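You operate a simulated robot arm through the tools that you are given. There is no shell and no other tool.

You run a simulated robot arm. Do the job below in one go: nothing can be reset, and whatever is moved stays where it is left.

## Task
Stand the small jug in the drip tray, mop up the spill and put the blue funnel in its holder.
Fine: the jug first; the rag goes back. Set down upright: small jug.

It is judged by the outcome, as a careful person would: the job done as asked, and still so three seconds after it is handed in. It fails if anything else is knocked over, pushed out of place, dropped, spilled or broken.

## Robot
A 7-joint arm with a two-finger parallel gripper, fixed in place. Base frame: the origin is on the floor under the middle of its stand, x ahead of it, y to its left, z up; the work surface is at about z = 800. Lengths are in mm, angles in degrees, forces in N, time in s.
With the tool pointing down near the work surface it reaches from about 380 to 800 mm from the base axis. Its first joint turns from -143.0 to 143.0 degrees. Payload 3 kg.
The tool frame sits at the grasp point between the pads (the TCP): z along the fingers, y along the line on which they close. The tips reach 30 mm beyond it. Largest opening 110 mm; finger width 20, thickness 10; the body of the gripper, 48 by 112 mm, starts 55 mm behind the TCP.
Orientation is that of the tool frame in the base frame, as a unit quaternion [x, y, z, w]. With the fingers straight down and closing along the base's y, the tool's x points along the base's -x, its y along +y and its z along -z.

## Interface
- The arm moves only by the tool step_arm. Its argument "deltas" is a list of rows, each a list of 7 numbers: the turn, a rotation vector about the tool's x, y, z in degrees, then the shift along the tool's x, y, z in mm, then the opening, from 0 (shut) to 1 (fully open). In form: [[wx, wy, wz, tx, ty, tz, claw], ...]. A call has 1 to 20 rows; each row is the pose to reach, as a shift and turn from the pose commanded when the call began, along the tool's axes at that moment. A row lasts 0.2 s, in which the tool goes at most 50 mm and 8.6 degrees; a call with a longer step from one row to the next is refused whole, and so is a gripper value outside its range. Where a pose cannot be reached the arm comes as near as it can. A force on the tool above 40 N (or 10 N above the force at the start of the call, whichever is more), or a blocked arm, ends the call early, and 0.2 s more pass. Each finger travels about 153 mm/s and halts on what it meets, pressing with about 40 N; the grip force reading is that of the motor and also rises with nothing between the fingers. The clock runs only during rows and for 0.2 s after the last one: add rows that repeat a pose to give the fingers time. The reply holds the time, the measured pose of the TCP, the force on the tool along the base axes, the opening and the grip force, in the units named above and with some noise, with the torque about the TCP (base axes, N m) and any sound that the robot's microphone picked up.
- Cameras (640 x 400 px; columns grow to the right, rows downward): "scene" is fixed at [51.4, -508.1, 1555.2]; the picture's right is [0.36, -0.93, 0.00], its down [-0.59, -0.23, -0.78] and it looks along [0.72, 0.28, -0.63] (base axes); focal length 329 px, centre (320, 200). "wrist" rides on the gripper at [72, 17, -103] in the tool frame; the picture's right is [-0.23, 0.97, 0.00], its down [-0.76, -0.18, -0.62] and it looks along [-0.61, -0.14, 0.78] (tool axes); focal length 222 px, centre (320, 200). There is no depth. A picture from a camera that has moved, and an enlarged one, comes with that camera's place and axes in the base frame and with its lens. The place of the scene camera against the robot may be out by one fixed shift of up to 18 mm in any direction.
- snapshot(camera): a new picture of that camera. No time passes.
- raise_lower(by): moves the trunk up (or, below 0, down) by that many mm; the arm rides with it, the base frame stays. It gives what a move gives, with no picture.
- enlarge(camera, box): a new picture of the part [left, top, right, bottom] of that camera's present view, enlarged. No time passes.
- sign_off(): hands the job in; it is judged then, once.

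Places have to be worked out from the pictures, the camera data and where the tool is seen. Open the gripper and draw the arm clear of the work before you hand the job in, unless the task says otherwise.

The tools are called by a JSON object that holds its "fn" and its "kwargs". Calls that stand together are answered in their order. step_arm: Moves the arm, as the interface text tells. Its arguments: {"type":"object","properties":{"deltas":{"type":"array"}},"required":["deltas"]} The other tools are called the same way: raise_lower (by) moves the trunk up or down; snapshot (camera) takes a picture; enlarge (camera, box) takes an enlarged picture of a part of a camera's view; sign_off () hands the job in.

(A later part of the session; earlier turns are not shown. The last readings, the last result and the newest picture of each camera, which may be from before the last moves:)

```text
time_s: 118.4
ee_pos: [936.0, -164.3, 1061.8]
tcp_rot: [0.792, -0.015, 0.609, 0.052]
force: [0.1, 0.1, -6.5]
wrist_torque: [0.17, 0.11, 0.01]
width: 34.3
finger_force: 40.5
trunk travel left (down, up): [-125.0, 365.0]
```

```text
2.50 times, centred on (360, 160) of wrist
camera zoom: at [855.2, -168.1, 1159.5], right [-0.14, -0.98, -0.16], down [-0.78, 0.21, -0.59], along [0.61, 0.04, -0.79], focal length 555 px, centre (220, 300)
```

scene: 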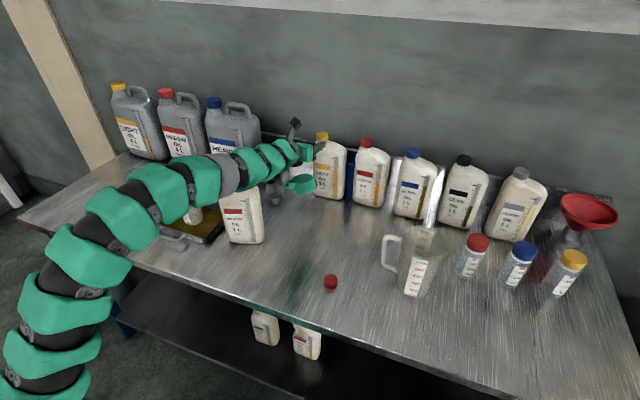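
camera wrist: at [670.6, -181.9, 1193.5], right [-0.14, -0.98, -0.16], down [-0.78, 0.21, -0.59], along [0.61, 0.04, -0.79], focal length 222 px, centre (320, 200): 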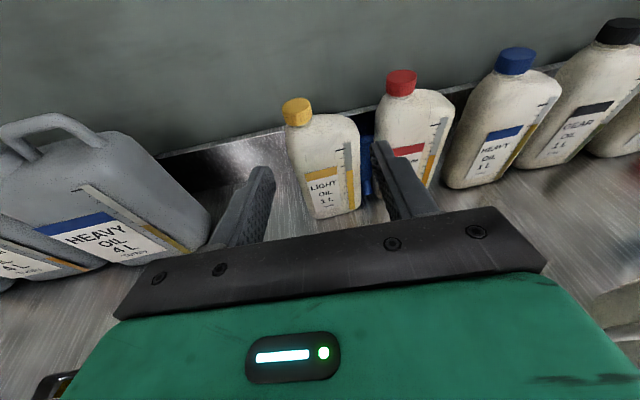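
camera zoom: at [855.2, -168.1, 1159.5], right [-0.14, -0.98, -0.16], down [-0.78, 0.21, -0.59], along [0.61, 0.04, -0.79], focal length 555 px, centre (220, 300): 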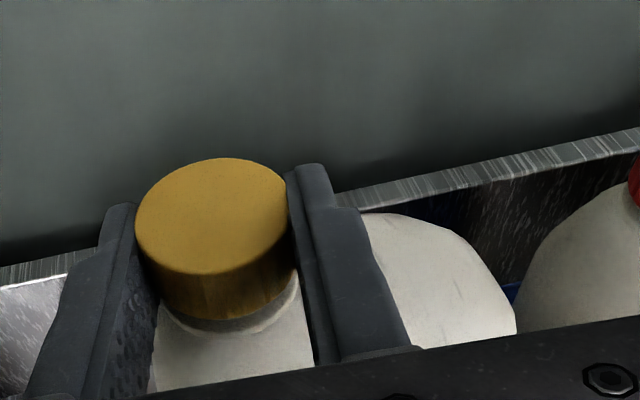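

The light bottle (about 0.66 kg) is lifted cleanly and the funnel stayed put. I'll raise it a bit more, bring it straight back, then to the right to a parking spot near (790, -415), clear of everything.

{"fn": "step_arm", "kwargs": {"deltas": [[0, 0, 0, 14, 1, -4, 0.25], [0, 0, 0, 38.6, 2.5, -10.2, 0.25], [0, 0, 0, 36, 3.4, -20, 0.25], [0, 0, 0, 31, 5.2, -40, 0.25], [0, 0, 0, 25, 7.4, -63, 0.25], [0, 0, 0, 18.6, 9.6, -87, 0.25], [0, 0, 0, 12, 12, -112, 0.25], [0, 0, 0, 5, 14.2, -137, 0.25], [0, 0, 0, -1, 16, -158, 0.25], [0, 0, 0, -2.7, 16.7, -164.3, 0.25], [0, 0, 0, -2.7, 16.7, -164.3, 0.25]]}}

{"fn": "snapshot", "kwargs": {"camera": "scene"}}

{"fn": "snapshot", "kwargs": {"camera": "wrist"}}

```text
time_s: 120.8
ee_pos: [773.5, -164.7, 1101.4]
tcp_rot: [0.791, -0.016, 0.61, 0.052]
force: [-0.2, 0.5, -7.0]
wrist_torque: [0.13, 0.11, 0.01]
width: 35.0
finger_force: 39.9
trunk travel left (down, up): [-125.0, 365.0]
```

```text
taken
```

scene: 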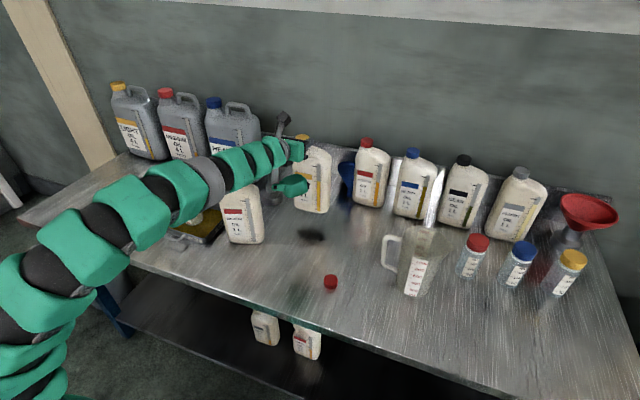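

```text
taken
camera wrist: at [694.0, -168.5, 1199.4], right [-0.14, -0.98, -0.16], down [-0.78, 0.21, -0.59], along [0.61, 0.04, -0.79], focal length 222 px, centre (320, 200)
```

wrist: 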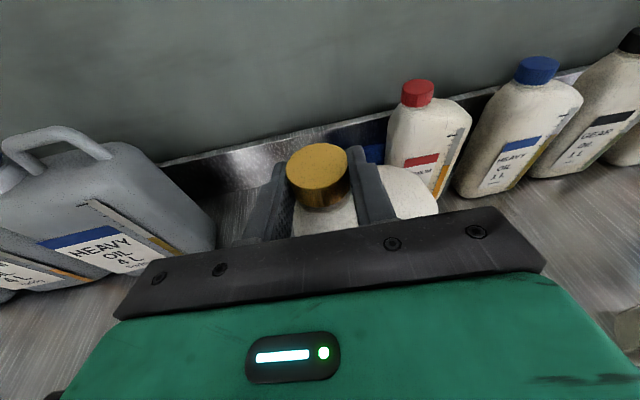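

The funnel is now visible behind. I'll carry the light bottle to its parking spot at about (810, -415).

{"fn": "step_arm", "kwargs": {"deltas": [[0, 0, 0, 0, 12, 3, 0.25], [0, 0, 0, 0, 36, 8, 0.25], [0, 0, 0, -1, 64, 14, 0.25], [0, 0, 0, -1, 92, 19, 0.25], [0, 0, 0, -1, 120, 25, 0.25], [0, 0, 0, -2, 148, 31, 0.25], [0, 0, 0, -2, 176, 37, 0.25], [0, 0, 0, -2, 200, 42, 0.25], [0, 0, 0, -2.4, 212, 44, 0.25], [0, 0, 0, -2.4, 216, 44.5, 0.25], [0, 0, 0, -2.4, 216, 44.5, 0.25]]}}

{"fn": "snapshot", "kwargs": {"camera": "scene"}}

{"fn": "snapshot", "kwargs": {"camera": "wrist"}}

```text
time_s: 123.2
ee_pos: [798.8, -383.9, 1100.5]
tcp_rot: [0.792, -0.016, 0.609, 0.051]
force: [0.1, -0.8, -6.1]
wrist_torque: [0.17, 0.09, 0.03]
width: 35.0
finger_force: 39.5
trunk travel left (down, up): [-125.0, 365.0]
```

```text
taken
```

scene: 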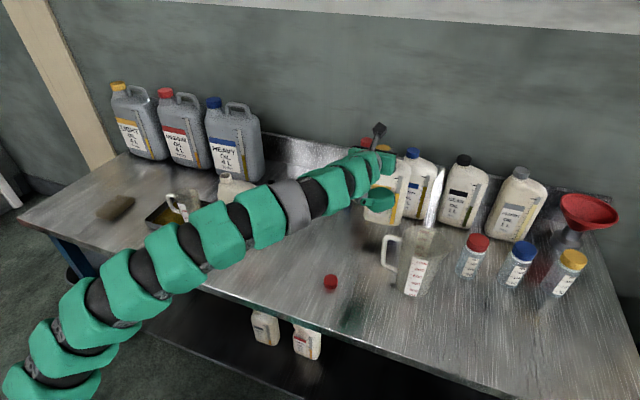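

```text
taken
camera wrist: at [717.3, -388.5, 1199.2], right [-0.14, -0.98, -0.16], down [-0.78, 0.21, -0.59], along [0.61, 0.04, -0.79], focal length 222 px, centre (320, 200)
```

wrist: 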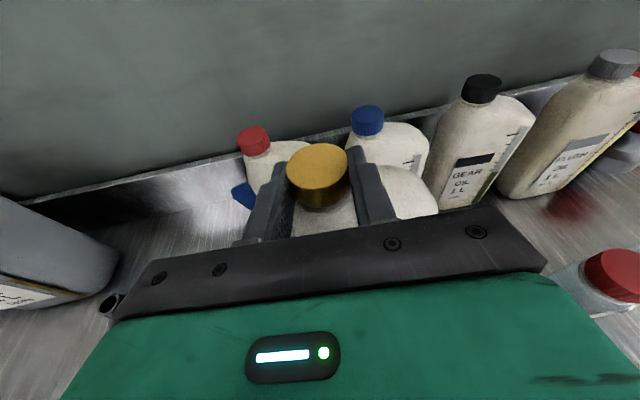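

The pod could come near the large jug's handle here, so I'll shift the parking spot 60 mm further back (x about 870) before lowering.

{"fn": "step_arm", "kwargs": {"deltas": [[0, 0, 0, 5, -1.8, 19, 0.25], [0, 0, 0, 10, -3.5, 38, 0.25], [0, 0, 0, 15.5, -5.3, 57.8, 0.25], [0, 0, 0, -4, -6.6, 63, 0.25], [0, 0, 0, -23, -7.8, 68, 0.25], [0, 0, 0, -38, -8.8, 72, 0.25], [0, 0, 0, -44.4, -9.2, 73.6, 0.25], [0, 0, 0, -44.4, -9.2, 73.6, 0.25]]}}

{"fn": "snapshot", "kwargs": {"camera": "scene"}}

{"fn": "enlarge", "kwargs": {"camera": "scene", "box": [340, 130, 470, 260]}}

```text
time_s: 125.0
ee_pos: [858.1, -383.9, 1039.5]
tcp_rot: [0.792, -0.015, 0.609, 0.051]
force: [0.2, 0.3, -6.0]
wrist_torque: [0.2, 0.07, 0.01]
width: 34.7
finger_force: 40.1
trunk travel left (down, up): [-125.0, 365.0]
```

```text
taken
```

scene: 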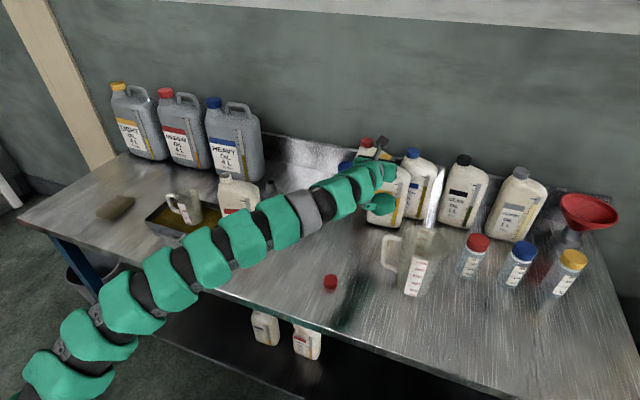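

```text
3.08 times, centred on (405, 195) of scene
camera zoom: at [51.4, -508.1, 1555.2], right [0.36, -0.93, 0.0], down [-0.59, -0.23, -0.78], along [0.72, 0.28, -0.63], focal length 1013 px, centre (58, 215)
```

zoom: 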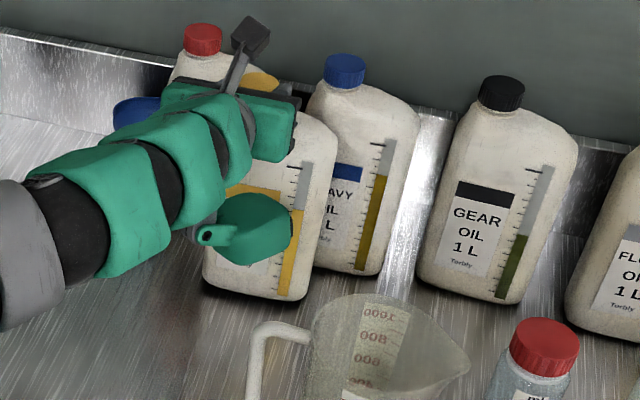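

The light bottle is a few millimetres above the bench, clear of its neighbours. I'll lower until contact.

{"fn": "step_arm", "kwargs": {"deltas": [[0, 0, 0, -1.9, -0.1, 0.5, 0.25], [0, 0, 0, -3.9, -0.25, 1, 0.25], [0, 0, 0, -5.3, -0.35, 1.4, 0.25], [0, 0, 0, -5.3, -0.35, 1.4, 0.25]]}}

```text
time_s: 126.0
ee_pos: [858.1, -383.9, 1033.8]
tcp_rot: [0.791, -0.016, 0.61, 0.051]
force: [-0.4, -0.6, -5.6]
wrist_torque: [0.18, 0.12, -0.01]
width: 34.5
finger_force: 40.0
trunk travel left (down, up): [-125.0, 365.0]
```

{"fn": "step_arm", "kwargs": {"deltas": [[0, 0, 0, -1, -0.06, 0.25, 0.25], [0, 0, 0, -1.9, -0.12, 0.5, 0.25], [0, 0, 0, -1.9, -0.12, 0.5, 0.25]]}}

```text
time_s: 126.8
ee_pos: [857.4, -383.4, 1033.9]
tcp_rot: [0.791, -0.016, 0.61, 0.052]
force: [-0.8, 2.0, -1.0]
wrist_torque: [0.23, -0.01, 0.01]
width: 34.8
finger_force: 39.6
trunk travel left (down, up): [-125.0, 365.0]
```

{"fn": "step_arm", "kwargs": {"deltas": [[0, 0, 0, -0.5, 0, 0.12, 0.25], [0, 0, 0, -0.9, -0.06, 0.25, 0.25], [0, 0, 0, -0.9, -0.06, 0.25, 0.25]]}}

```text
time_s: 127.6
ee_pos: [857.5, -382.3, 1032.1]
tcp_rot: [0.791, -0.016, 0.61, 0.052]
force: [-0.5, 1.8, 1.8]
wrist_torque: [0.14, -0.07, 0.03]
width: 34.9
finger_force: 39.7
trunk travel left (down, up): [-125.0, 365.0]
```

The bench now carries the bottle. I'll open the fingers slowly and draw straight back.

{"fn": "step_arm", "kwargs": {"deltas": [[0, 0, 0, 0, 0, 0, 0.32], [0, 0, 0, 0, 0, 0, 0.34], [0, 0, 0, 0, 0, 0, 0.38], [0, 0, 0, 0, 0, 0, 0.46], [0, 0, 0, 0, 0, 0, 0.6], [0, 0, 0, 0, 0, 0, 0.6]]}}

{"fn": "snapshot", "kwargs": {"camera": "wrist"}}

{"fn": "enlarge", "kwargs": {"camera": "scene", "box": [340, 130, 470, 260]}}

```text
time_s: 129.0
ee_pos: [857.8, -383.4, 1033.3]
tcp_rot: [0.791, -0.015, 0.609, 0.052]
force: [-0.8, -1.6, 6.8]
wrist_torque: [0.17, -0.21, -0.04]
width: 65.1
finger_force: 0.0
trunk travel left (down, up): [-125.0, 365.0]
```

```text
taken
camera wrist: at [776.3, -387.7, 1131.1], right [-0.14, -0.98, -0.16], down [-0.78, 0.21, -0.59], along [0.61, 0.04, -0.79], focal length 222 px, centre (320, 200)
```

wrist: 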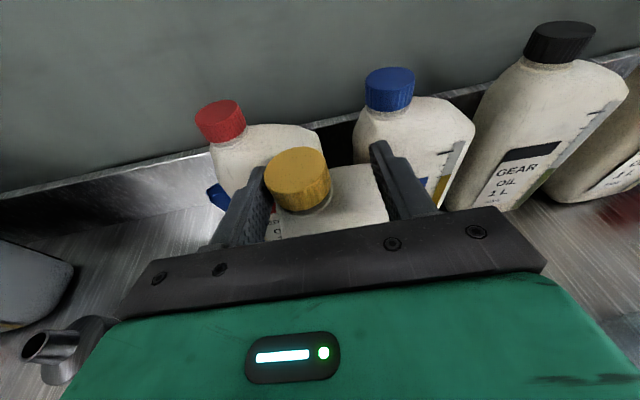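

```text
3.08 times, centred on (405, 195) of scene
camera zoom: at [51.4, -508.1, 1555.2], right [0.36, -0.93, 0.0], down [-0.59, -0.23, -0.78], along [0.72, 0.28, -0.63], focal length 1013 px, centre (58, 215)
```

zoom: 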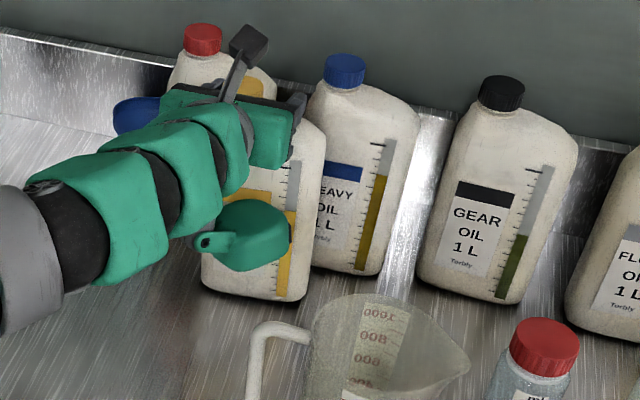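

There's a 7 N upward force and the cap sits toward the left finger. I'll open wider and ease up a few millimetres before withdrawing.

{"fn": "step_arm", "kwargs": {"deltas": [[0, 0, 0, 0, 0, 0, 0.75], [0, 0, 0, 1.5, 0, -0.4, 0.85], [0, 0, 0, 3, 0, -0.8, 0.85], [0, 0, 0, 3, 0, -0.8, 0.85]]}}

{"fn": "enlarge", "kwargs": {"camera": "wrist", "box": [200, 80, 440, 240]}}

```text
time_s: 130.0
ee_pos: [858.6, -382.6, 1034.5]
tcp_rot: [0.791, -0.015, 0.609, 0.051]
force: [0.8, 0.4, 1.2]
wrist_torque: [0.0, 0.01, 0.0]
width: 93.4
finger_force: 0.1
trunk travel left (down, up): [-125.0, 365.0]
```

```text
2.50 times, centred on (320, 160) of wrist
camera zoom: at [777.4, -387.0, 1133.2], right [-0.14, -0.98, -0.16], down [-0.78, 0.21, -0.59], along [0.61, 0.04, -0.79], focal length 555 px, centre (320, 300)
```

zoom: 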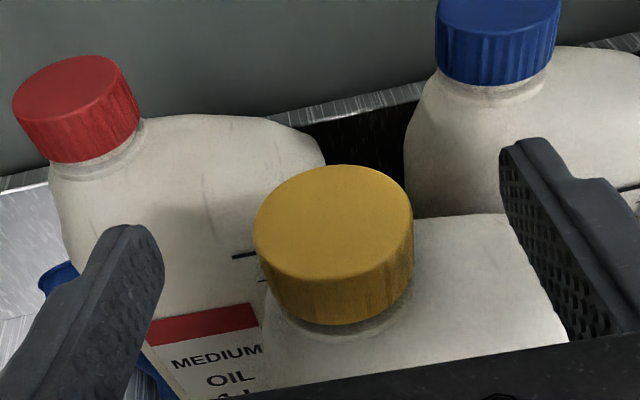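

Clear now: the bottle stands upright with free fingers around the cap. I'll withdraw backwards along the tool axis and then look at the funnel.

{"fn": "step_arm", "kwargs": {"deltas": [[0, 0, 0, 0, 0, -15, 0.85], [0, 0, 0, 0, 0, -40, 0.85], [0, 0, 0, 0, 0, -75, 0.85], [0, 0, 0, 0, 0, -110, 0.85], [0, 0, 0, 10, -20, -130, 0.85], [0, 0, 0, 25, -60, -140, 0.85], [0, 0, 0, 40, -100, -150, 0.85], [0, 0, 0, 50, -130, -150, 0.85], [0, 0, 0, 50, -130, -150, 0.85]]}}

{"fn": "snapshot", "kwargs": {"camera": "wrist"}}

{"fn": "snapshot", "kwargs": {"camera": "scene"}}

```text
time_s: 132.0
ee_pos: [737.1, -236.9, 1113.3]
tcp_rot: [0.791, -0.016, 0.609, 0.052]
force: [-0.3, 0.0, -0.7]
wrist_torque: [-0.01, 0.01, 0.02]
width: 93.3
finger_force: 0.0
trunk travel left (down, up): [-125.0, 365.0]
```

```text
taken
camera wrist: at [656.0, -242.1, 1211.3], right [-0.14, -0.98, -0.16], down [-0.78, 0.21, -0.59], along [0.61, 0.04, -0.79], focal length 222 px, centre (320, 200)
```

wrist: 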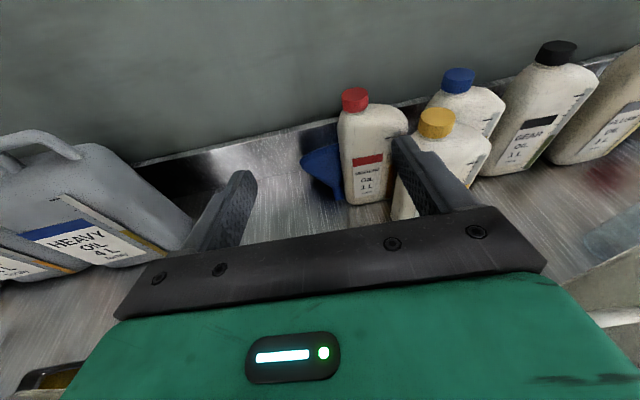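

```text
taken
```

scene: 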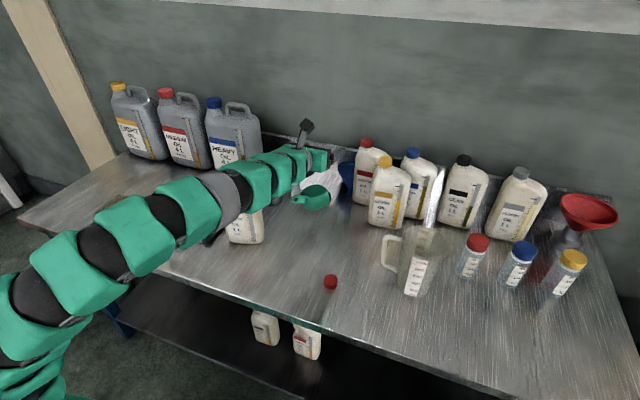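

Now the funnel is in plain view, lying against the backsplash beside the medium bottle. I'll zoom in to locate its spout and rim.

{"fn": "enlarge", "kwargs": {"camera": "wrist", "box": [260, 80, 440, 220]}}

{"fn": "enlarge", "kwargs": {"camera": "scene", "box": [310, 130, 400, 220]}}

```text
2.86 times, centred on (350, 150) of wrist
camera zoom: at [656.0, -242.1, 1211.3], right [-0.14, -0.98, -0.16], down [-0.78, 0.21, -0.59], along [0.61, 0.04, -0.79], focal length 635 px, centre (234, 343)
```

zoom: 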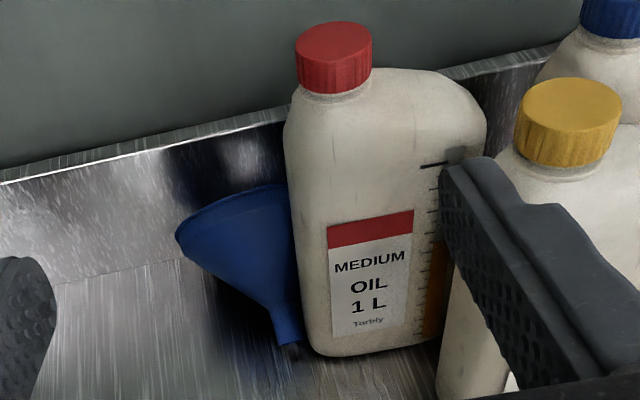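

```text
4.44 times, centred on (355, 175) of scene
camera zoom: at [51.4, -508.1, 1555.2], right [0.36, -0.93, 0.0], down [-0.59, -0.23, -0.78], along [0.72, 0.28, -0.63], focal length 1463 px, centre (164, 311)
```

zoom: 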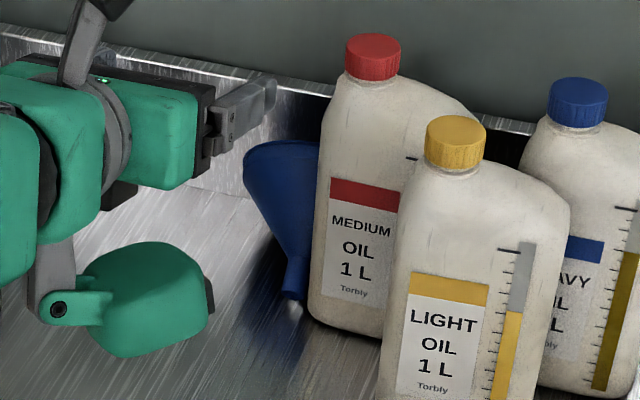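

The spout tip is at about (950, -267, 806), with the stem rising back to the cone; the medium bottle is close on its -y side but there is just room at the spout's tip. I'll roll the tool back 180° (camera low, pod high) for a grip from above-front at about 55° pitch.

{"fn": "step_arm", "kwargs": {"deltas": [[0, 0, -8, 0, 0, 0, 0.85], [0, 0, -16, 0, 0, 0, 0.85], [0, 0, -24, 0, 0, 0, 0.7], [0, 0, -32, 0, 0, 0, 0.6], [0, 0, -40, 0, 0, 0, 0.5], [0, 0, -48, 0, 0, 0, 0.4], [0, 0, -56, 0, 0, 0, 0.3], [0, 0, -64, 0, 0, 0, 0.3], [0, 0, -72, 0, 0, 0, 0.3], [0, 0, -80, 0, 0, 0, 0.3], [0, 0, -88, 0, 0, 0, 0.3], [0, 0, -96, 0, 0, 0, 0.3], [0, 0, -104, 0, 0, 0, 0.3], [0, 0, -112, 0, 0, 0, 0.3], [0, 0, -120, 0, 0, 0, 0.3]]}}

{"fn": "step_arm", "kwargs": {"deltas": [[0, 0, -8, 0, 0, 0, 0.3], [0, 0, -16, 0, 0, 0, 0.3], [0, 0, -24, 0, 0, 0, 0.3], [0, 0, -32, 0, 0, 0, 0.3], [0, 0, -40, 0, 0, 0, 0.3], [0, 0, -48, 0, 0, 0, 0.3], [0, 0, -56, 0, 0, 0, 0.3], [0, 0, -60, 0, 0, 0, 0.3], [0, 0, -60, 0, 0, 0, 0.3]]}}

{"fn": "snapshot", "kwargs": {"camera": "wrist"}}

{"fn": "snapshot", "kwargs": {"camera": "scene"}}

```text
time_s: 135.2
ee_pos: [737.5, -236.2, 1111.7]
tcp_rot: [0.408, 0.678, 0.258, 0.554]
force: [0.4, -0.3, 0.2]
wrist_torque: [0.01, -0.01, 0.01]
width: 32.9
finger_force: 0.1
trunk travel left (down, up): [-125.0, 365.0]
```

```text
time_s: 137.2
ee_pos: [738.1, -237.8, 1113.6]
tcp_rot: [0.014, 0.791, -0.052, 0.609]
force: [-0.1, -0.5, -0.6]
wrist_torque: [-0.01, 0.04, 0.0]
width: 33.2
finger_force: 0.1
trunk travel left (down, up): [-125.0, 365.0]
```

```text
taken
camera wrist: at [622.8, -213.3, 1069.4], right [0.14, 0.98, 0.16], down [-0.42, -0.08, 0.9], along [0.9, -0.2, 0.4], focal length 222 px, centre (320, 200)
```

wrist: 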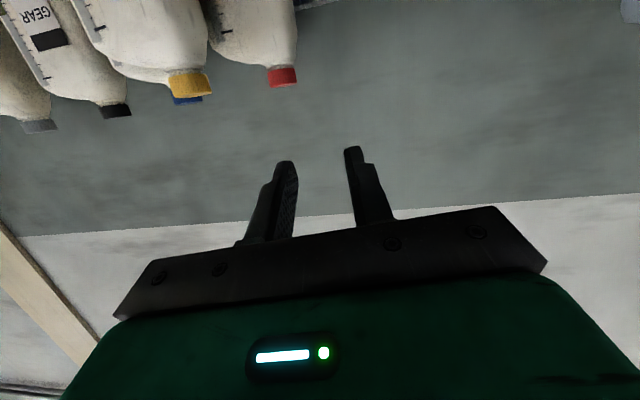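

```text
taken
```

scene: 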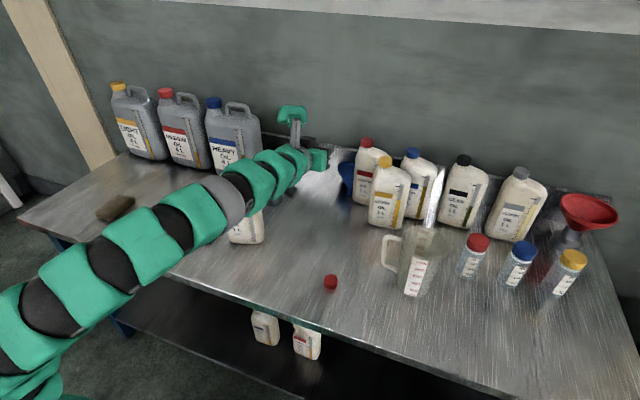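

{"fn": "step_arm", "kwargs": {"deltas": [[0, 0, 2, 0, 0, 0, 0.3], [0, 0, 3.9, 0, 0, 0, 0.3], [0, 0, 3.9, 0, 0, 0, 0.3]]}}

{"fn": "step_arm", "kwargs": {"deltas": [[0, 5, 0, 0, 0, 0, 0.3], [0, 10, 0, 0, 0, 0, 0.3], [0, 15, 0, 0, 0, 0, 0.3], [0, 20, 0, 0, 0, 0, 0.3], [0, 20, 0, 0, 0, 0, 0.3]]}}

```text
time_s: 138.0
ee_pos: [737.5, -236.4, 1113.7]
tcp_rot: [0.042, 0.79, -0.03, 0.611]
force: [0.2, 0.4, 0.4]
wrist_torque: [-0.01, 0.0, 0.0]
width: 32.8
finger_force: 0.0
trunk travel left (down, up): [-125.0, 365.0]
```

```text
time_s: 139.2
ee_pos: [737.9, -238.3, 1112.7]
tcp_rot: [0.048, 0.885, -0.023, 0.463]
force: [0.7, 0.9, -0.8]
wrist_torque: [0.0, 0.02, 0.01]
width: 32.8
finger_force: 0.1
trunk travel left (down, up): [-125.0, 365.0]
```

Orientation is set (55° pitch, level). Now I'll move down to a pre-grasp pose in front of the spout.

{"fn": "step_arm", "kwargs": {"deltas": [[0, 0, 0, 15, -1, 27, 0.3], [0, 0, 0, 33, -2, 60, 0.3], [0, 0, 0, 52, -3, 93, 0.3], [0, 0, 0, 71, -4, 127, 0.3], [0, 0, 0, 90, -5, 160, 0.3], [0, 0, 0, 108, -7, 193, 0.3], [0, 0, 0, 120.8, -7.5, 215.5, 0.3], [0, 0, 0, 120.8, -7.5, 215.5, 0.3]]}}

{"fn": "snapshot", "kwargs": {"camera": "wrist"}}

{"fn": "snapshot", "kwargs": {"camera": "scene"}}

```text
time_s: 141.0
ee_pos: [845.9, -255.8, 890.1]
tcp_rot: [0.046, 0.884, -0.023, 0.464]
force: [0.0, -0.5, 0.3]
wrist_torque: [-0.03, -0.03, 0.0]
width: 32.9
finger_force: 0.1
trunk travel left (down, up): [-125.0, 365.0]
```

```text
taken
camera wrist: at [724.5, -227.0, 890.1], right [0.23, 0.95, 0.19], down [-0.1, -0.17, 0.98], along [0.97, -0.24, 0.05], focal length 222 px, centre (320, 200)
```

wrist: 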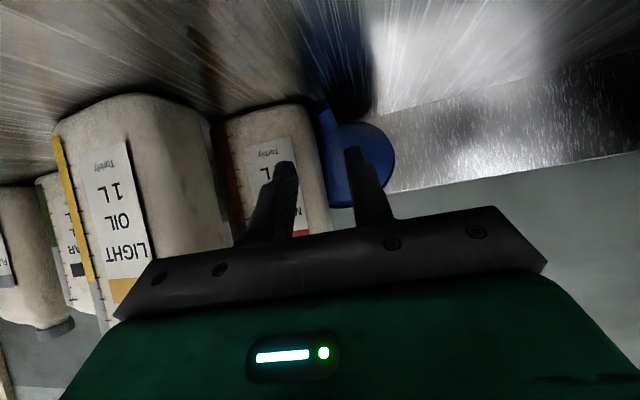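

```text
taken
```

scene: 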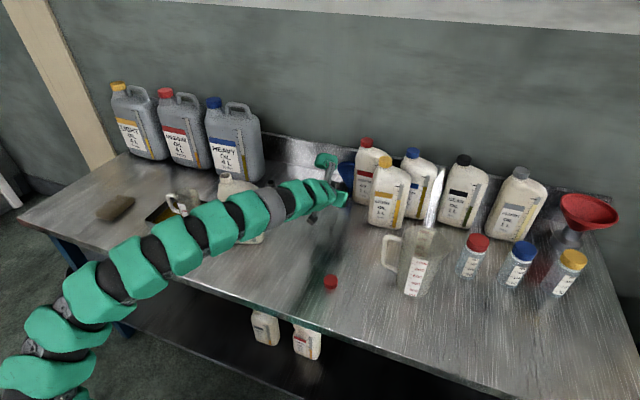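

{"fn": "enlarge", "kwargs": {"camera": "wrist", "box": [220, 70, 420, 230]}}

{"fn": "enlarge", "kwargs": {"camera": "scene", "box": [300, 140, 400, 220]}}

```text
2.50 times, centred on (320, 150) of wrist
camera zoom: at [724.5, -227.0, 890.1], right [0.23, 0.95, 0.19], down [-0.1, -0.17, 0.98], along [0.97, -0.24, 0.05], focal length 555 px, centre (320, 325)
```

zoom: 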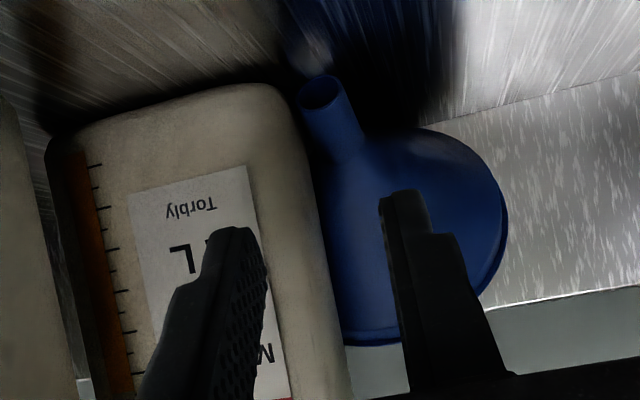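

```text
5.00 times, centred on (350, 180) of scene
camera zoom: at [51.4, -508.1, 1555.2], right [0.36, -0.93, 0.0], down [-0.59, -0.23, -0.78], along [0.72, 0.28, -0.63], focal length 1646 px, centre (170, 300)
```

zoom: 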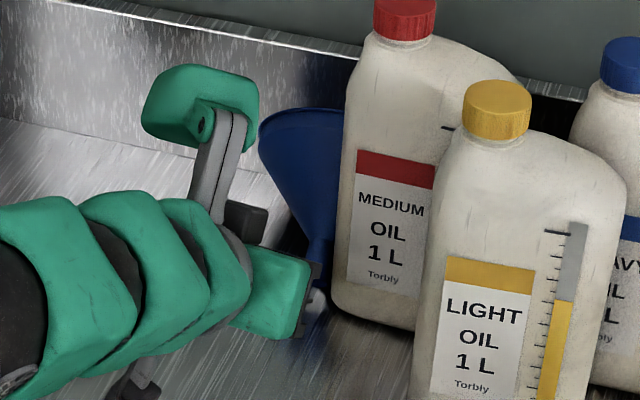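

The stem (18 mm wide) is right next to the medium bottle's corner, leaving no room for a finger on that side. I'll try nudging the light funnel toward +y first: with closed fingertips pressing gently on top of the stem and dragging it sideways.

{"fn": "step_arm", "kwargs": {"deltas": [[0, 0, 0, -8, 1.5, 20, 0.1], [0, 0, 0, -17, 3.5, 40, 0], [0, 0, 0, -27, 5.5, 62, 0], [0, 0, 0, -35, 7, 80, 0], [0, 0, 0, -37.5, 7.5, 85.7, 0], [0, 0, 0, -37.5, 7.5, 85.7, 0]]}}

{"fn": "snapshot", "kwargs": {"camera": "wrist"}}

{"fn": "enlarge", "kwargs": {"camera": "scene", "box": [300, 140, 400, 220]}}

```text
time_s: 142.4
ee_pos: [937.2, -258.3, 872.3]
tcp_rot: [0.048, 0.884, -0.024, 0.464]
force: [-0.5, -0.5, -0.6]
wrist_torque: [0.01, -0.01, 0.01]
width: 0.0
finger_force: 37.7
trunk travel left (down, up): [-125.0, 365.0]
```

```text
taken
camera wrist: at [815.7, -228.1, 873.2], right [0.23, 0.95, 0.19], down [-0.1, -0.17, 0.98], along [0.97, -0.24, 0.05], focal length 222 px, centre (320, 200)
```

wrist: 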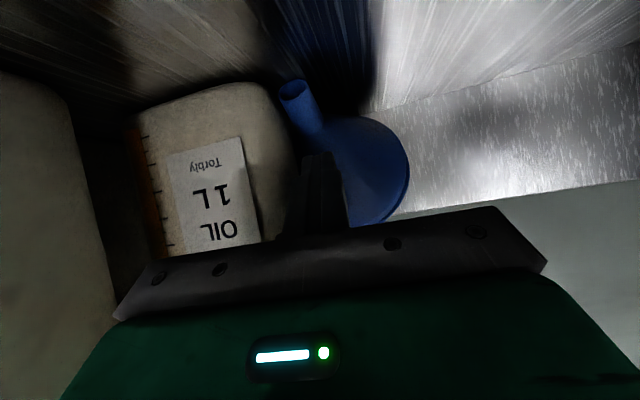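

```text
5.00 times, centred on (350, 180) of scene
camera zoom: at [51.4, -508.1, 1555.2], right [0.36, -0.93, 0.0], down [-0.59, -0.23, -0.78], along [0.72, 0.28, -0.63], focal length 1646 px, centre (170, 300)
```

zoom: 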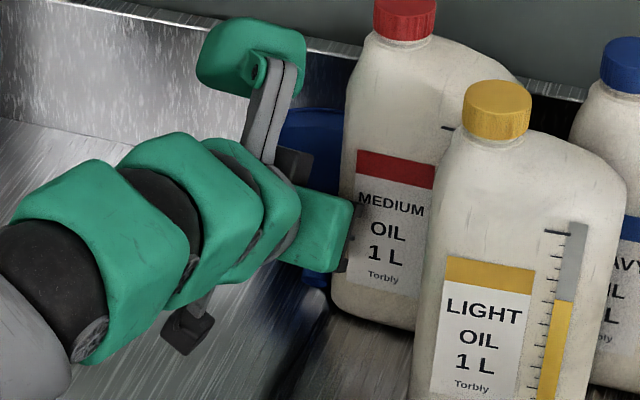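

{"fn": "enlarge", "kwargs": {"camera": "wrist", "box": [230, 60, 430, 220]}}

```text
2.50 times, centred on (330, 140) of wrist
camera zoom: at [815.7, -228.1, 873.2], right [0.23, 0.95, 0.19], down [-0.1, -0.17, 0.98], along [0.97, -0.24, 0.05], focal length 555 px, centre (295, 350)
```

zoom: 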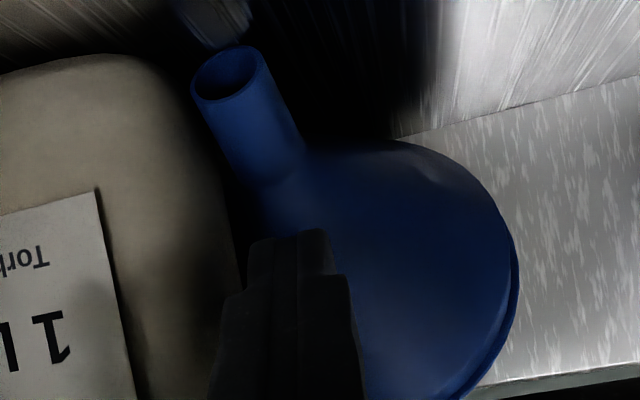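

I can see the stem clearly: tip (948, -265, 812), stem base near (978, -261, 829). My closed fingertips are about 23 mm above it. I'll descend to touch it gently.

{"fn": "step_arm", "kwargs": {"deltas": [[0, 0, 0, 5, 0, 3.4, 0], [0, 0, 0, 10, 0, 7, 0], [0, 0, 0, 14, 0, 9.7, 0], [0, 0, 0, 16.4, 0, 11.4, 0], [0, 0, 0, 16.4, 0, 11.4, 0]]}}

{"fn": "enlarge", "kwargs": {"camera": "wrist", "box": [230, 60, 430, 220]}}

```text
time_s: 143.6
ee_pos: [937.5, -257.0, 854.2]
tcp_rot: [0.047, 0.884, -0.024, 0.464]
force: [-0.2, -0.7, -0.4]
wrist_torque: [0.01, -0.02, 0.01]
width: 0.1
finger_force: 38.1
trunk travel left (down, up): [-125.0, 365.0]
```

```text
2.50 times, centred on (330, 140) of wrist
camera zoom: at [815.0, -227.5, 853.4], right [0.23, 0.95, 0.19], down [-0.1, -0.17, 0.98], along [0.97, -0.24, 0.06], focal length 555 px, centre (295, 350)
```

zoom: 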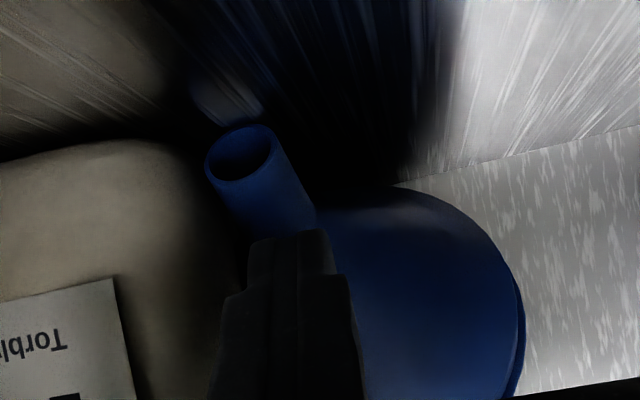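

{"fn": "step_arm", "kwargs": {"deltas": [[0, 0, 0, 1.2, 0, 0.9, 0], [0, 0, 0, 2.5, 0, 1.7, 0], [0, 0, 0, 3.3, 0, 2.3, 0], [0, 0, 0, 3.3, 0, 2.3, 0]]}}

```text
time_s: 144.6
ee_pos: [937.6, -257.9, 850.1]
tcp_rot: [0.047, 0.885, -0.023, 0.464]
force: [0.0, 0.3, -0.1]
wrist_torque: [-0.05, 0.02, -0.04]
width: 0.0
finger_force: 37.7
trunk travel left (down, up): [-125.0, 365.0]
```

{"fn": "step_arm", "kwargs": {"deltas": [[0, 0, 0, 1.2, 0, 0.9, 0], [0, 0, 0, 2, 0, 1.4, 0], [0, 0, 0, 2.5, 0, 1.7, 0], [0, 0, 0, 2.5, 0, 1.7, 0]]}}

{"fn": "enlarge", "kwargs": {"camera": "wrist", "box": [230, 60, 430, 220]}}

```text
time_s: 145.6
ee_pos: [936.9, -256.4, 846.6]
tcp_rot: [0.047, 0.884, -0.022, 0.464]
force: [-1.3, 0.9, 8.7]
wrist_torque: [-0.01, -0.09, 0.04]
width: 0.0
finger_force: 38.3
trunk travel left (down, up): [-125.0, 365.0]
```

```text
2.50 times, centred on (330, 140) of wrist
camera zoom: at [815.0, -227.5, 847.0], right [0.23, 0.95, 0.19], down [-0.1, -0.17, 0.98], along [0.97, -0.24, 0.06], focal length 555 px, centre (295, 350)
```

zoom: 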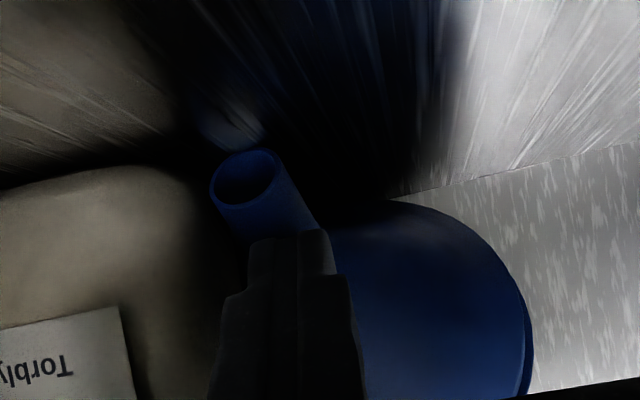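

Contact with 8.7 N on the stem. Now I'll drag it toward +y by about 25 mm.

{"fn": "step_arm", "kwargs": {"deltas": [[0, 0, 0, 0.5, 3, -0.6, 0], [0, 0, 0, 1.3, 8, -1.7, 0], [0, 0, 0, 2.1, 13, -2.9, 0], [0, 0, 0, 3, 19, -4.2, 0], [0, 0, 0, 3.9, 24.4, -5.4, 0], [0, 0, 0, 3.9, 24.4, -5.4, 0]]}}

{"fn": "enlarge", "kwargs": {"camera": "wrist", "box": [230, 60, 430, 220]}}

{"fn": "enlarge", "kwargs": {"camera": "scene", "box": [300, 140, 400, 220]}}

```text
time_s: 147.0
ee_pos: [934.6, -232.7, 845.3]
tcp_rot: [0.046, 0.884, -0.022, 0.464]
force: [0.0, -0.5, 0.5]
wrist_torque: [-0.02, -0.03, 0.0]
width: 0.0
finger_force: 37.2
trunk travel left (down, up): [-125.0, 365.0]
```

```text
2.50 times, centred on (330, 140) of wrist
camera zoom: at [811.1, -203.0, 846.2], right [0.23, 0.95, 0.19], down [-0.1, -0.17, 0.98], along [0.97, -0.24, 0.05], focal length 555 px, centre (295, 350)
```

zoom: 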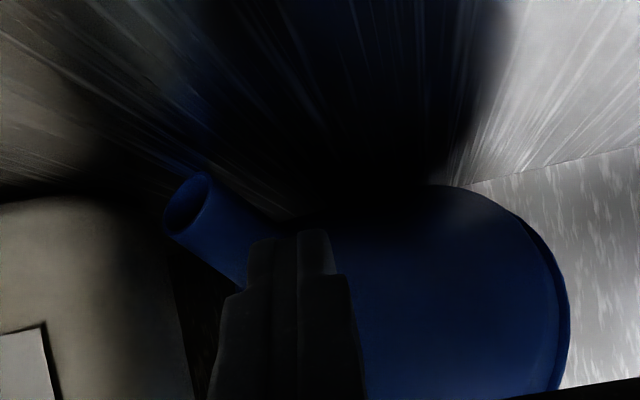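

```text
5.00 times, centred on (350, 180) of scene
camera zoom: at [51.4, -508.1, 1555.2], right [0.36, -0.93, 0.0], down [-0.59, -0.23, -0.78], along [0.72, 0.28, -0.63], focal length 1646 px, centre (170, 300)
```

zoom: 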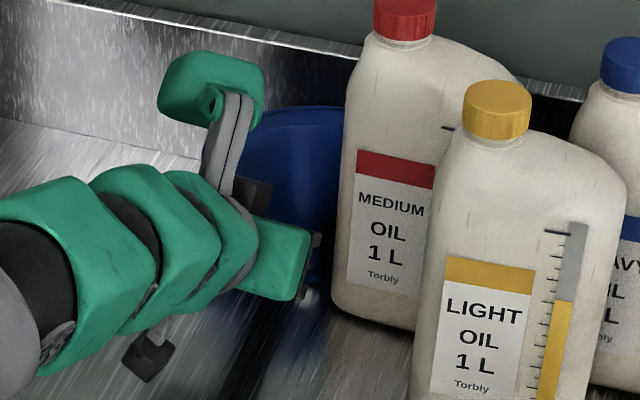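

The funnel moved and the stem is coming away from the bottle. I'll lift, go back over the stem nearer its tip, and drag once more.

{"fn": "step_arm", "kwargs": {"deltas": [[0, 0, 0, -6, 0, -4.3, 0], [0, 0, 0, -12.3, 0.1, -8.6, 0], [0, 0, 0, -12.6, -12, -8, 0], [0, 0, 0, -13.2, -22.9, -7.4, 0], [0, 0, 0, -9, -22.9, -4.3, 0], [0, 0, 0, -5, -22.9, -1.6, 0], [0, 0, 0, -5, -22.9, -1.6, 0]]}}

{"fn": "enlarge", "kwargs": {"camera": "wrist", "box": [230, 60, 430, 220]}}

```text
time_s: 148.6
ee_pos: [932.1, -254.8, 850.9]
tcp_rot: [0.047, 0.884, -0.023, 0.464]
force: [0.2, 0.1, 1.1]
wrist_torque: [0.0, 0.0, -0.01]
width: 0.1
finger_force: 38.3
trunk travel left (down, up): [-125.0, 365.0]
```

```text
2.50 times, centred on (330, 140) of wrist
camera zoom: at [809.7, -225.5, 851.2], right [0.23, 0.95, 0.19], down [-0.1, -0.17, 0.98], along [0.97, -0.24, 0.06], focal length 555 px, centre (295, 350)
```

zoom: 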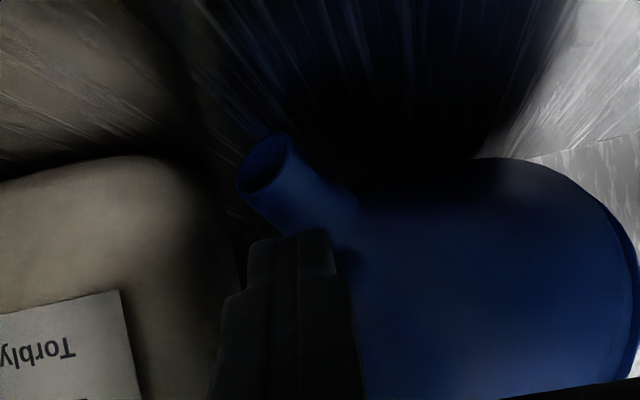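

The stem now points more toward the bottle's front with a visible gap forming. I'll press on it near the tip and drag +y again.

{"fn": "step_arm", "kwargs": {"deltas": [[0, 0, 0, 1.6, 0, 1.1, 0], [0, 0, 0, 3.3, 0, 2.3, 0], [0, 0, 0, 3.3, 0, 2.3, 0]]}}

```text
time_s: 149.4
ee_pos: [933.6, -256.2, 847.4]
tcp_rot: [0.048, 0.884, -0.023, 0.465]
force: [0.3, 0.6, 0.5]
wrist_torque: [0.0, 0.03, 0.01]
width: 0.2
finger_force: 37.4
trunk travel left (down, up): [-125.0, 365.0]
```

{"fn": "step_arm", "kwargs": {"deltas": [[0, 0, 0, 1.6, 0, 1.1, 0], [0, 0, 0, 2.9, 0, 2, 0], [0, 0, 0, 2.9, 0, 2, 0]]}}

```text
time_s: 150.2
ee_pos: [932.6, -255.5, 845.1]
tcp_rot: [0.047, 0.884, -0.023, 0.464]
force: [-1.7, 0.6, 4.7]
wrist_torque: [0.02, -0.02, 0.0]
width: 0.0
finger_force: 37.6
trunk travel left (down, up): [-125.0, 365.0]
```

{"fn": "step_arm", "kwargs": {"deltas": [[0, 0, 0, 1, 1, 0.6, 0], [0, 0, 0, 1.3, 5, 0.2, 0], [0, 0, 0, 1.6, 10, -0.3, 0], [0, 0, 0, 2, 16, -0.8, 0], [0, 0, 0, 2.4, 22, -1.3, 0], [0, 0, 0, 2.8, 28, -1.8, 0], [0, 0, 0, 2.8, 28, -1.8, 0]]}}

{"fn": "enlarge", "kwargs": {"camera": "wrist", "box": [200, 60, 440, 220]}}

{"fn": "snapshot", "kwargs": {"camera": "scene"}}

```text
time_s: 151.8
ee_pos: [933.9, -226.8, 843.7]
tcp_rot: [0.047, 0.884, -0.023, 0.465]
force: [-1.7, -0.1, 3.1]
wrist_torque: [-0.02, -0.04, -0.01]
width: 0.0
finger_force: 37.7
trunk travel left (down, up): [-125.0, 365.0]
```

```text
2.50 times, centred on (320, 140) of wrist
camera zoom: at [810.7, -197.4, 843.4], right [0.23, 0.95, 0.19], down [-0.1, -0.17, 0.98], along [0.97, -0.24, 0.06], focal length 555 px, centre (320, 350)
```

zoom: 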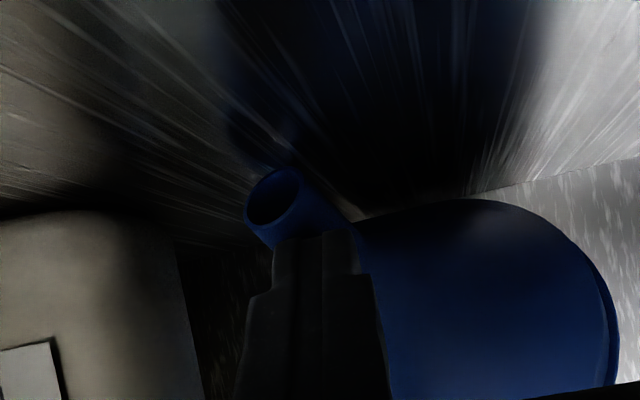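

```text
taken
```

scene: 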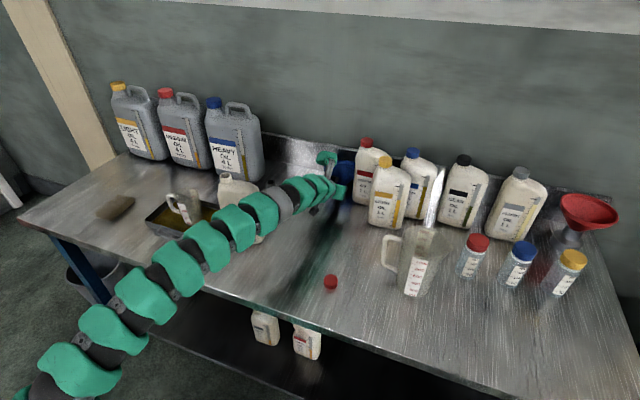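

Excellent: the stem tip is now near (946, -236, 812), about 30 mm clear of the bottle. I'll lift slightly, open the fingers, and look before straddling the stem.

{"fn": "step_arm", "kwargs": {"deltas": [[0, 0, 0, -8, 0.1, -5.5, 0], [0, 0, 0, -16, 0.2, -9, 0.1], [0, 0, 0, -19, 0.8, -7.6, 0.3], [0, 0, 0, -19, 0.8, -7.6, 0.45], [0, 0, 0, -19, 0.8, -7.6, 0.45]]}}

{"fn": "snapshot", "kwargs": {"camera": "wrist"}}

{"fn": "enlarge", "kwargs": {"camera": "wrist", "box": [200, 80, 440, 240]}}

```text
time_s: 153.0
ee_pos: [936.8, -227.4, 861.3]
tcp_rot: [0.048, 0.884, -0.024, 0.464]
force: [0.4, 0.2, 0.0]
wrist_torque: [0.0, -0.02, 0.0]
width: 49.6
finger_force: 0.0
trunk travel left (down, up): [-125.0, 365.0]
```

```text
taken
camera wrist: at [814.7, -197.6, 862.2], right [0.23, 0.95, 0.19], down [-0.1, -0.17, 0.98], along [0.97, -0.24, 0.05], focal length 222 px, centre (320, 200)
```

wrist: 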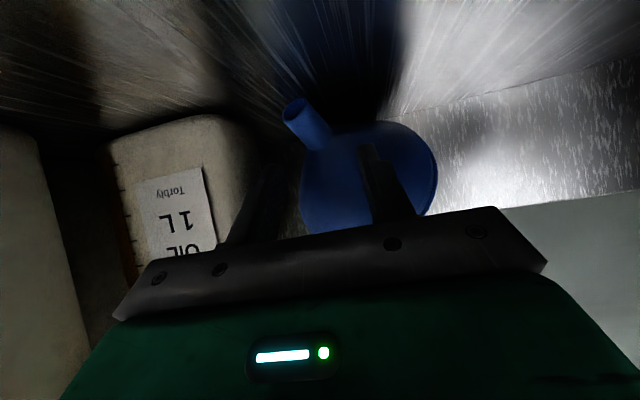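

```text
2.50 times, centred on (320, 160) of wrist
camera zoom: at [814.7, -197.6, 862.2], right [0.23, 0.95, 0.19], down [-0.1, -0.17, 0.98], along [0.97, -0.24, 0.05], focal length 555 px, centre (320, 300)
```

zoom: 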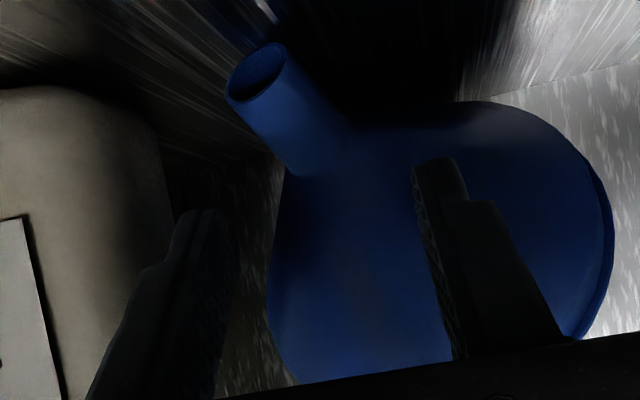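

The stem lies between (950, -237, 812) and (975, -226, 825), and my fingers straddle that line. I'll lower over it now.

{"fn": "step_arm", "kwargs": {"deltas": [[0, 0, 0, 7, -1, 6, 0.45], [0, 0, 0, 14, -2, 12, 0.45], [0, 0, 0, 19, -3, 16, 0.45], [0, 0, 0, 22.5, -3.1, 19, 0.45], [0, 0, 0, 22.5, -3.1, 19, 0.45]]}}

{"fn": "enlarge", "kwargs": {"camera": "wrist", "box": [200, 80, 440, 240]}}

```text
time_s: 154.2
ee_pos: [940.8, -229.8, 832.6]
tcp_rot: [0.047, 0.884, -0.023, 0.464]
force: [0.6, 1.0, 0.1]
wrist_torque: [0.01, -0.01, 0.01]
width: 49.7
finger_force: 0.1
trunk travel left (down, up): [-125.0, 365.0]
```

```text
2.50 times, centred on (320, 160) of wrist
camera zoom: at [817.5, -200.7, 832.7], right [0.23, 0.95, 0.19], down [-0.1, -0.17, 0.98], along [0.97, -0.24, 0.06], focal length 555 px, centre (320, 300)
```

zoom: 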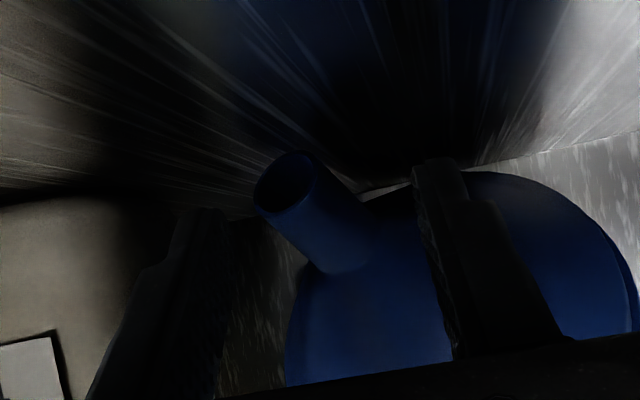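

The fingers straddle the stem. I'll close slowly on it.

{"fn": "step_arm", "kwargs": {"deltas": [[0, 0, 0, 0, 0, 0, 0.38], [0, 0, 0, 0, 0, 0, 0.32], [0, 0, 0, 0, 0, 0, 0.26], [0, 0, 0, 0, 0, 0, 0.22], [0, 0, 0, 0, 0, 0, 0.18], [0, 0, 0, 0, 0, 0, 0.12], [0, 0, 0, 0, 0, 0, 0.05], [0, 0, 0, 0, 0, 0, 0.05]]}}

{"fn": "enlarge", "kwargs": {"camera": "wrist", "box": [200, 80, 440, 240]}}

{"fn": "enlarge", "kwargs": {"camera": "scene", "box": [300, 140, 400, 220]}}

```text
time_s: 156.0
ee_pos: [940.3, -230.6, 832.5]
tcp_rot: [0.047, 0.884, -0.023, 0.464]
force: [-0.3, -0.6, 0.4]
wrist_torque: [0.01, 0.0, -0.02]
width: 19.3
finger_force: 40.1
trunk travel left (down, up): [-125.0, 365.0]
```

```text
2.50 times, centred on (320, 160) of wrist
camera zoom: at [817.4, -200.8, 832.8], right [0.23, 0.95, 0.19], down [-0.1, -0.17, 0.98], along [0.97, -0.24, 0.05], focal length 555 px, centre (320, 300)
```

zoom: 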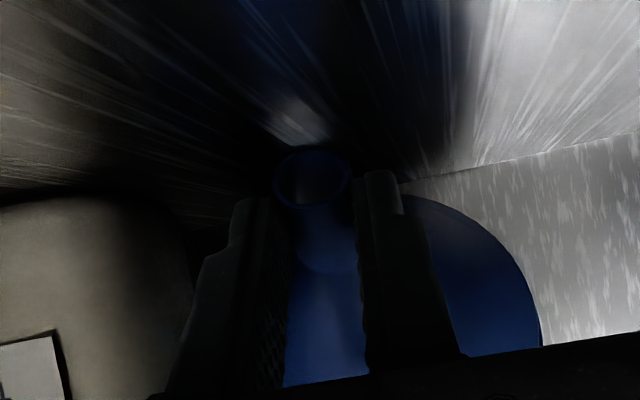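

```text
5.00 times, centred on (350, 180) of scene
camera zoom: at [51.4, -508.1, 1555.2], right [0.36, -0.93, 0.0], down [-0.59, -0.23, -0.78], along [0.72, 0.28, -0.63], focal length 1646 px, centre (170, 300)
```

zoom: 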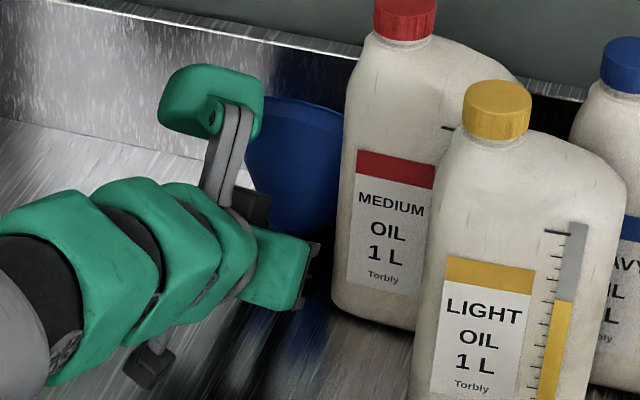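

The stem is gripped (19 mm wide, 40 N). The arm is stretched, so I'll lift straight up with the trunk: first 20 mm to check the hold.

{"fn": "raise_lower", "kwargs": {"by": 20}}

{"fn": "snapshot", "kwargs": {"camera": "wrist"}}

{"fn": "enlarge", "kwargs": {"camera": "scene", "box": [300, 140, 400, 220]}}

```text
time_s: 156.7
ee_pos: [939.1, -230.0, 852.5]
tcp_rot: [0.048, 0.884, -0.024, 0.464]
force: [-2.2, 0.3, -0.2]
wrist_torque: [0.02, 0.11, 0.02]
width: 19.0
finger_force: 39.5
trunk travel left (down, up): [-145.0, 345.0]
```

```text
taken
camera wrist: at [817.4, -200.8, 852.6], right [0.23, 0.95, 0.19], down [-0.1, -0.17, 0.98], along [0.97, -0.24, 0.05], focal length 222 px, centre (320, 200)
```

wrist: 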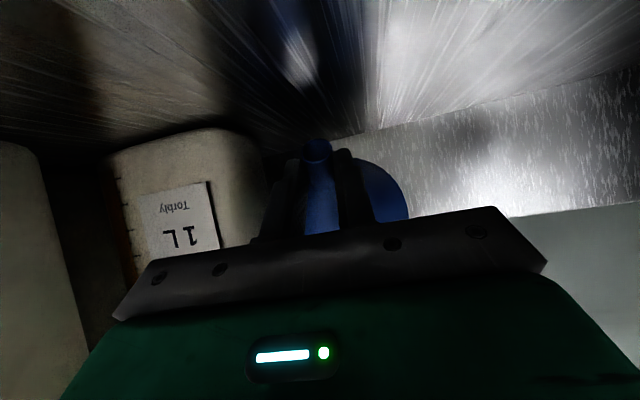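

```text
5.00 times, centred on (350, 180) of scene
camera zoom: at [51.4, -508.1, 1555.2], right [0.36, -0.93, 0.0], down [-0.59, -0.23, -0.78], along [0.72, 0.28, -0.63], focal length 1646 px, centre (170, 300)
```

zoom: 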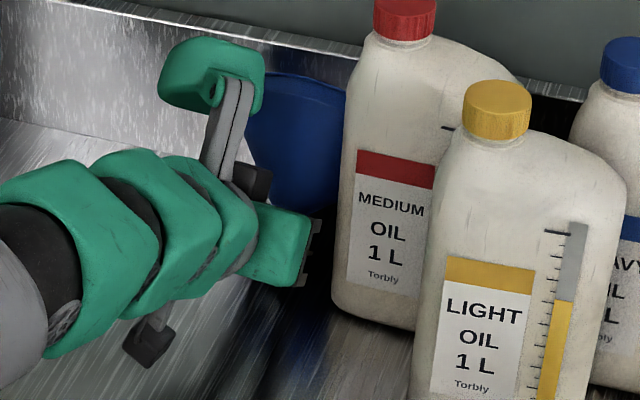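

The funnel comes along, with its rim lightly rubbing the backsplash. I'll raise the trunk another 240 mm to clear the bottles' caps.

{"fn": "raise_lower", "kwargs": {"by": 240}}

{"fn": "snapshot", "kwargs": {"camera": "scene"}}

{"fn": "snapshot", "kwargs": {"camera": "wrist"}}

```text
time_s: 159.2
ee_pos: [940.6, -230.7, 1091.8]
tcp_rot: [0.047, 0.884, -0.024, 0.464]
force: [0.6, 0.1, -0.3]
wrist_torque: [-0.04, 0.05, 0.01]
width: 19.6
finger_force: 40.1
trunk travel left (down, up): [-385.0, 105.0]
```

```text
taken
```

scene: 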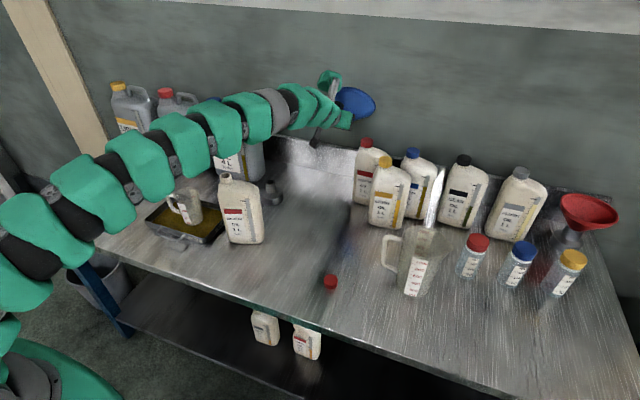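

```text
taken
camera wrist: at [817.7, -200.8, 1092.5], right [0.23, 0.95, 0.19], down [-0.1, -0.17, 0.98], along [0.97, -0.24, 0.05], focal length 222 px, centre (320, 200)
```

wrist: 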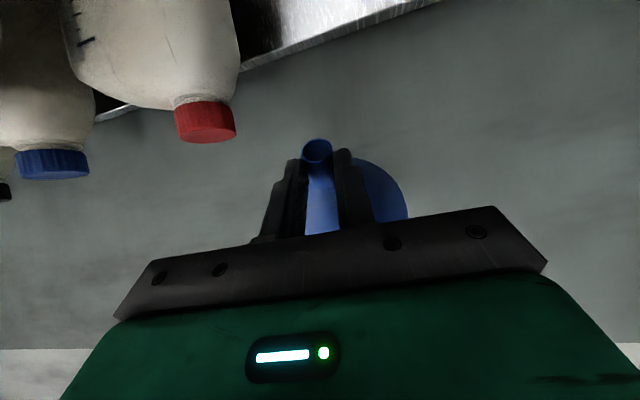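

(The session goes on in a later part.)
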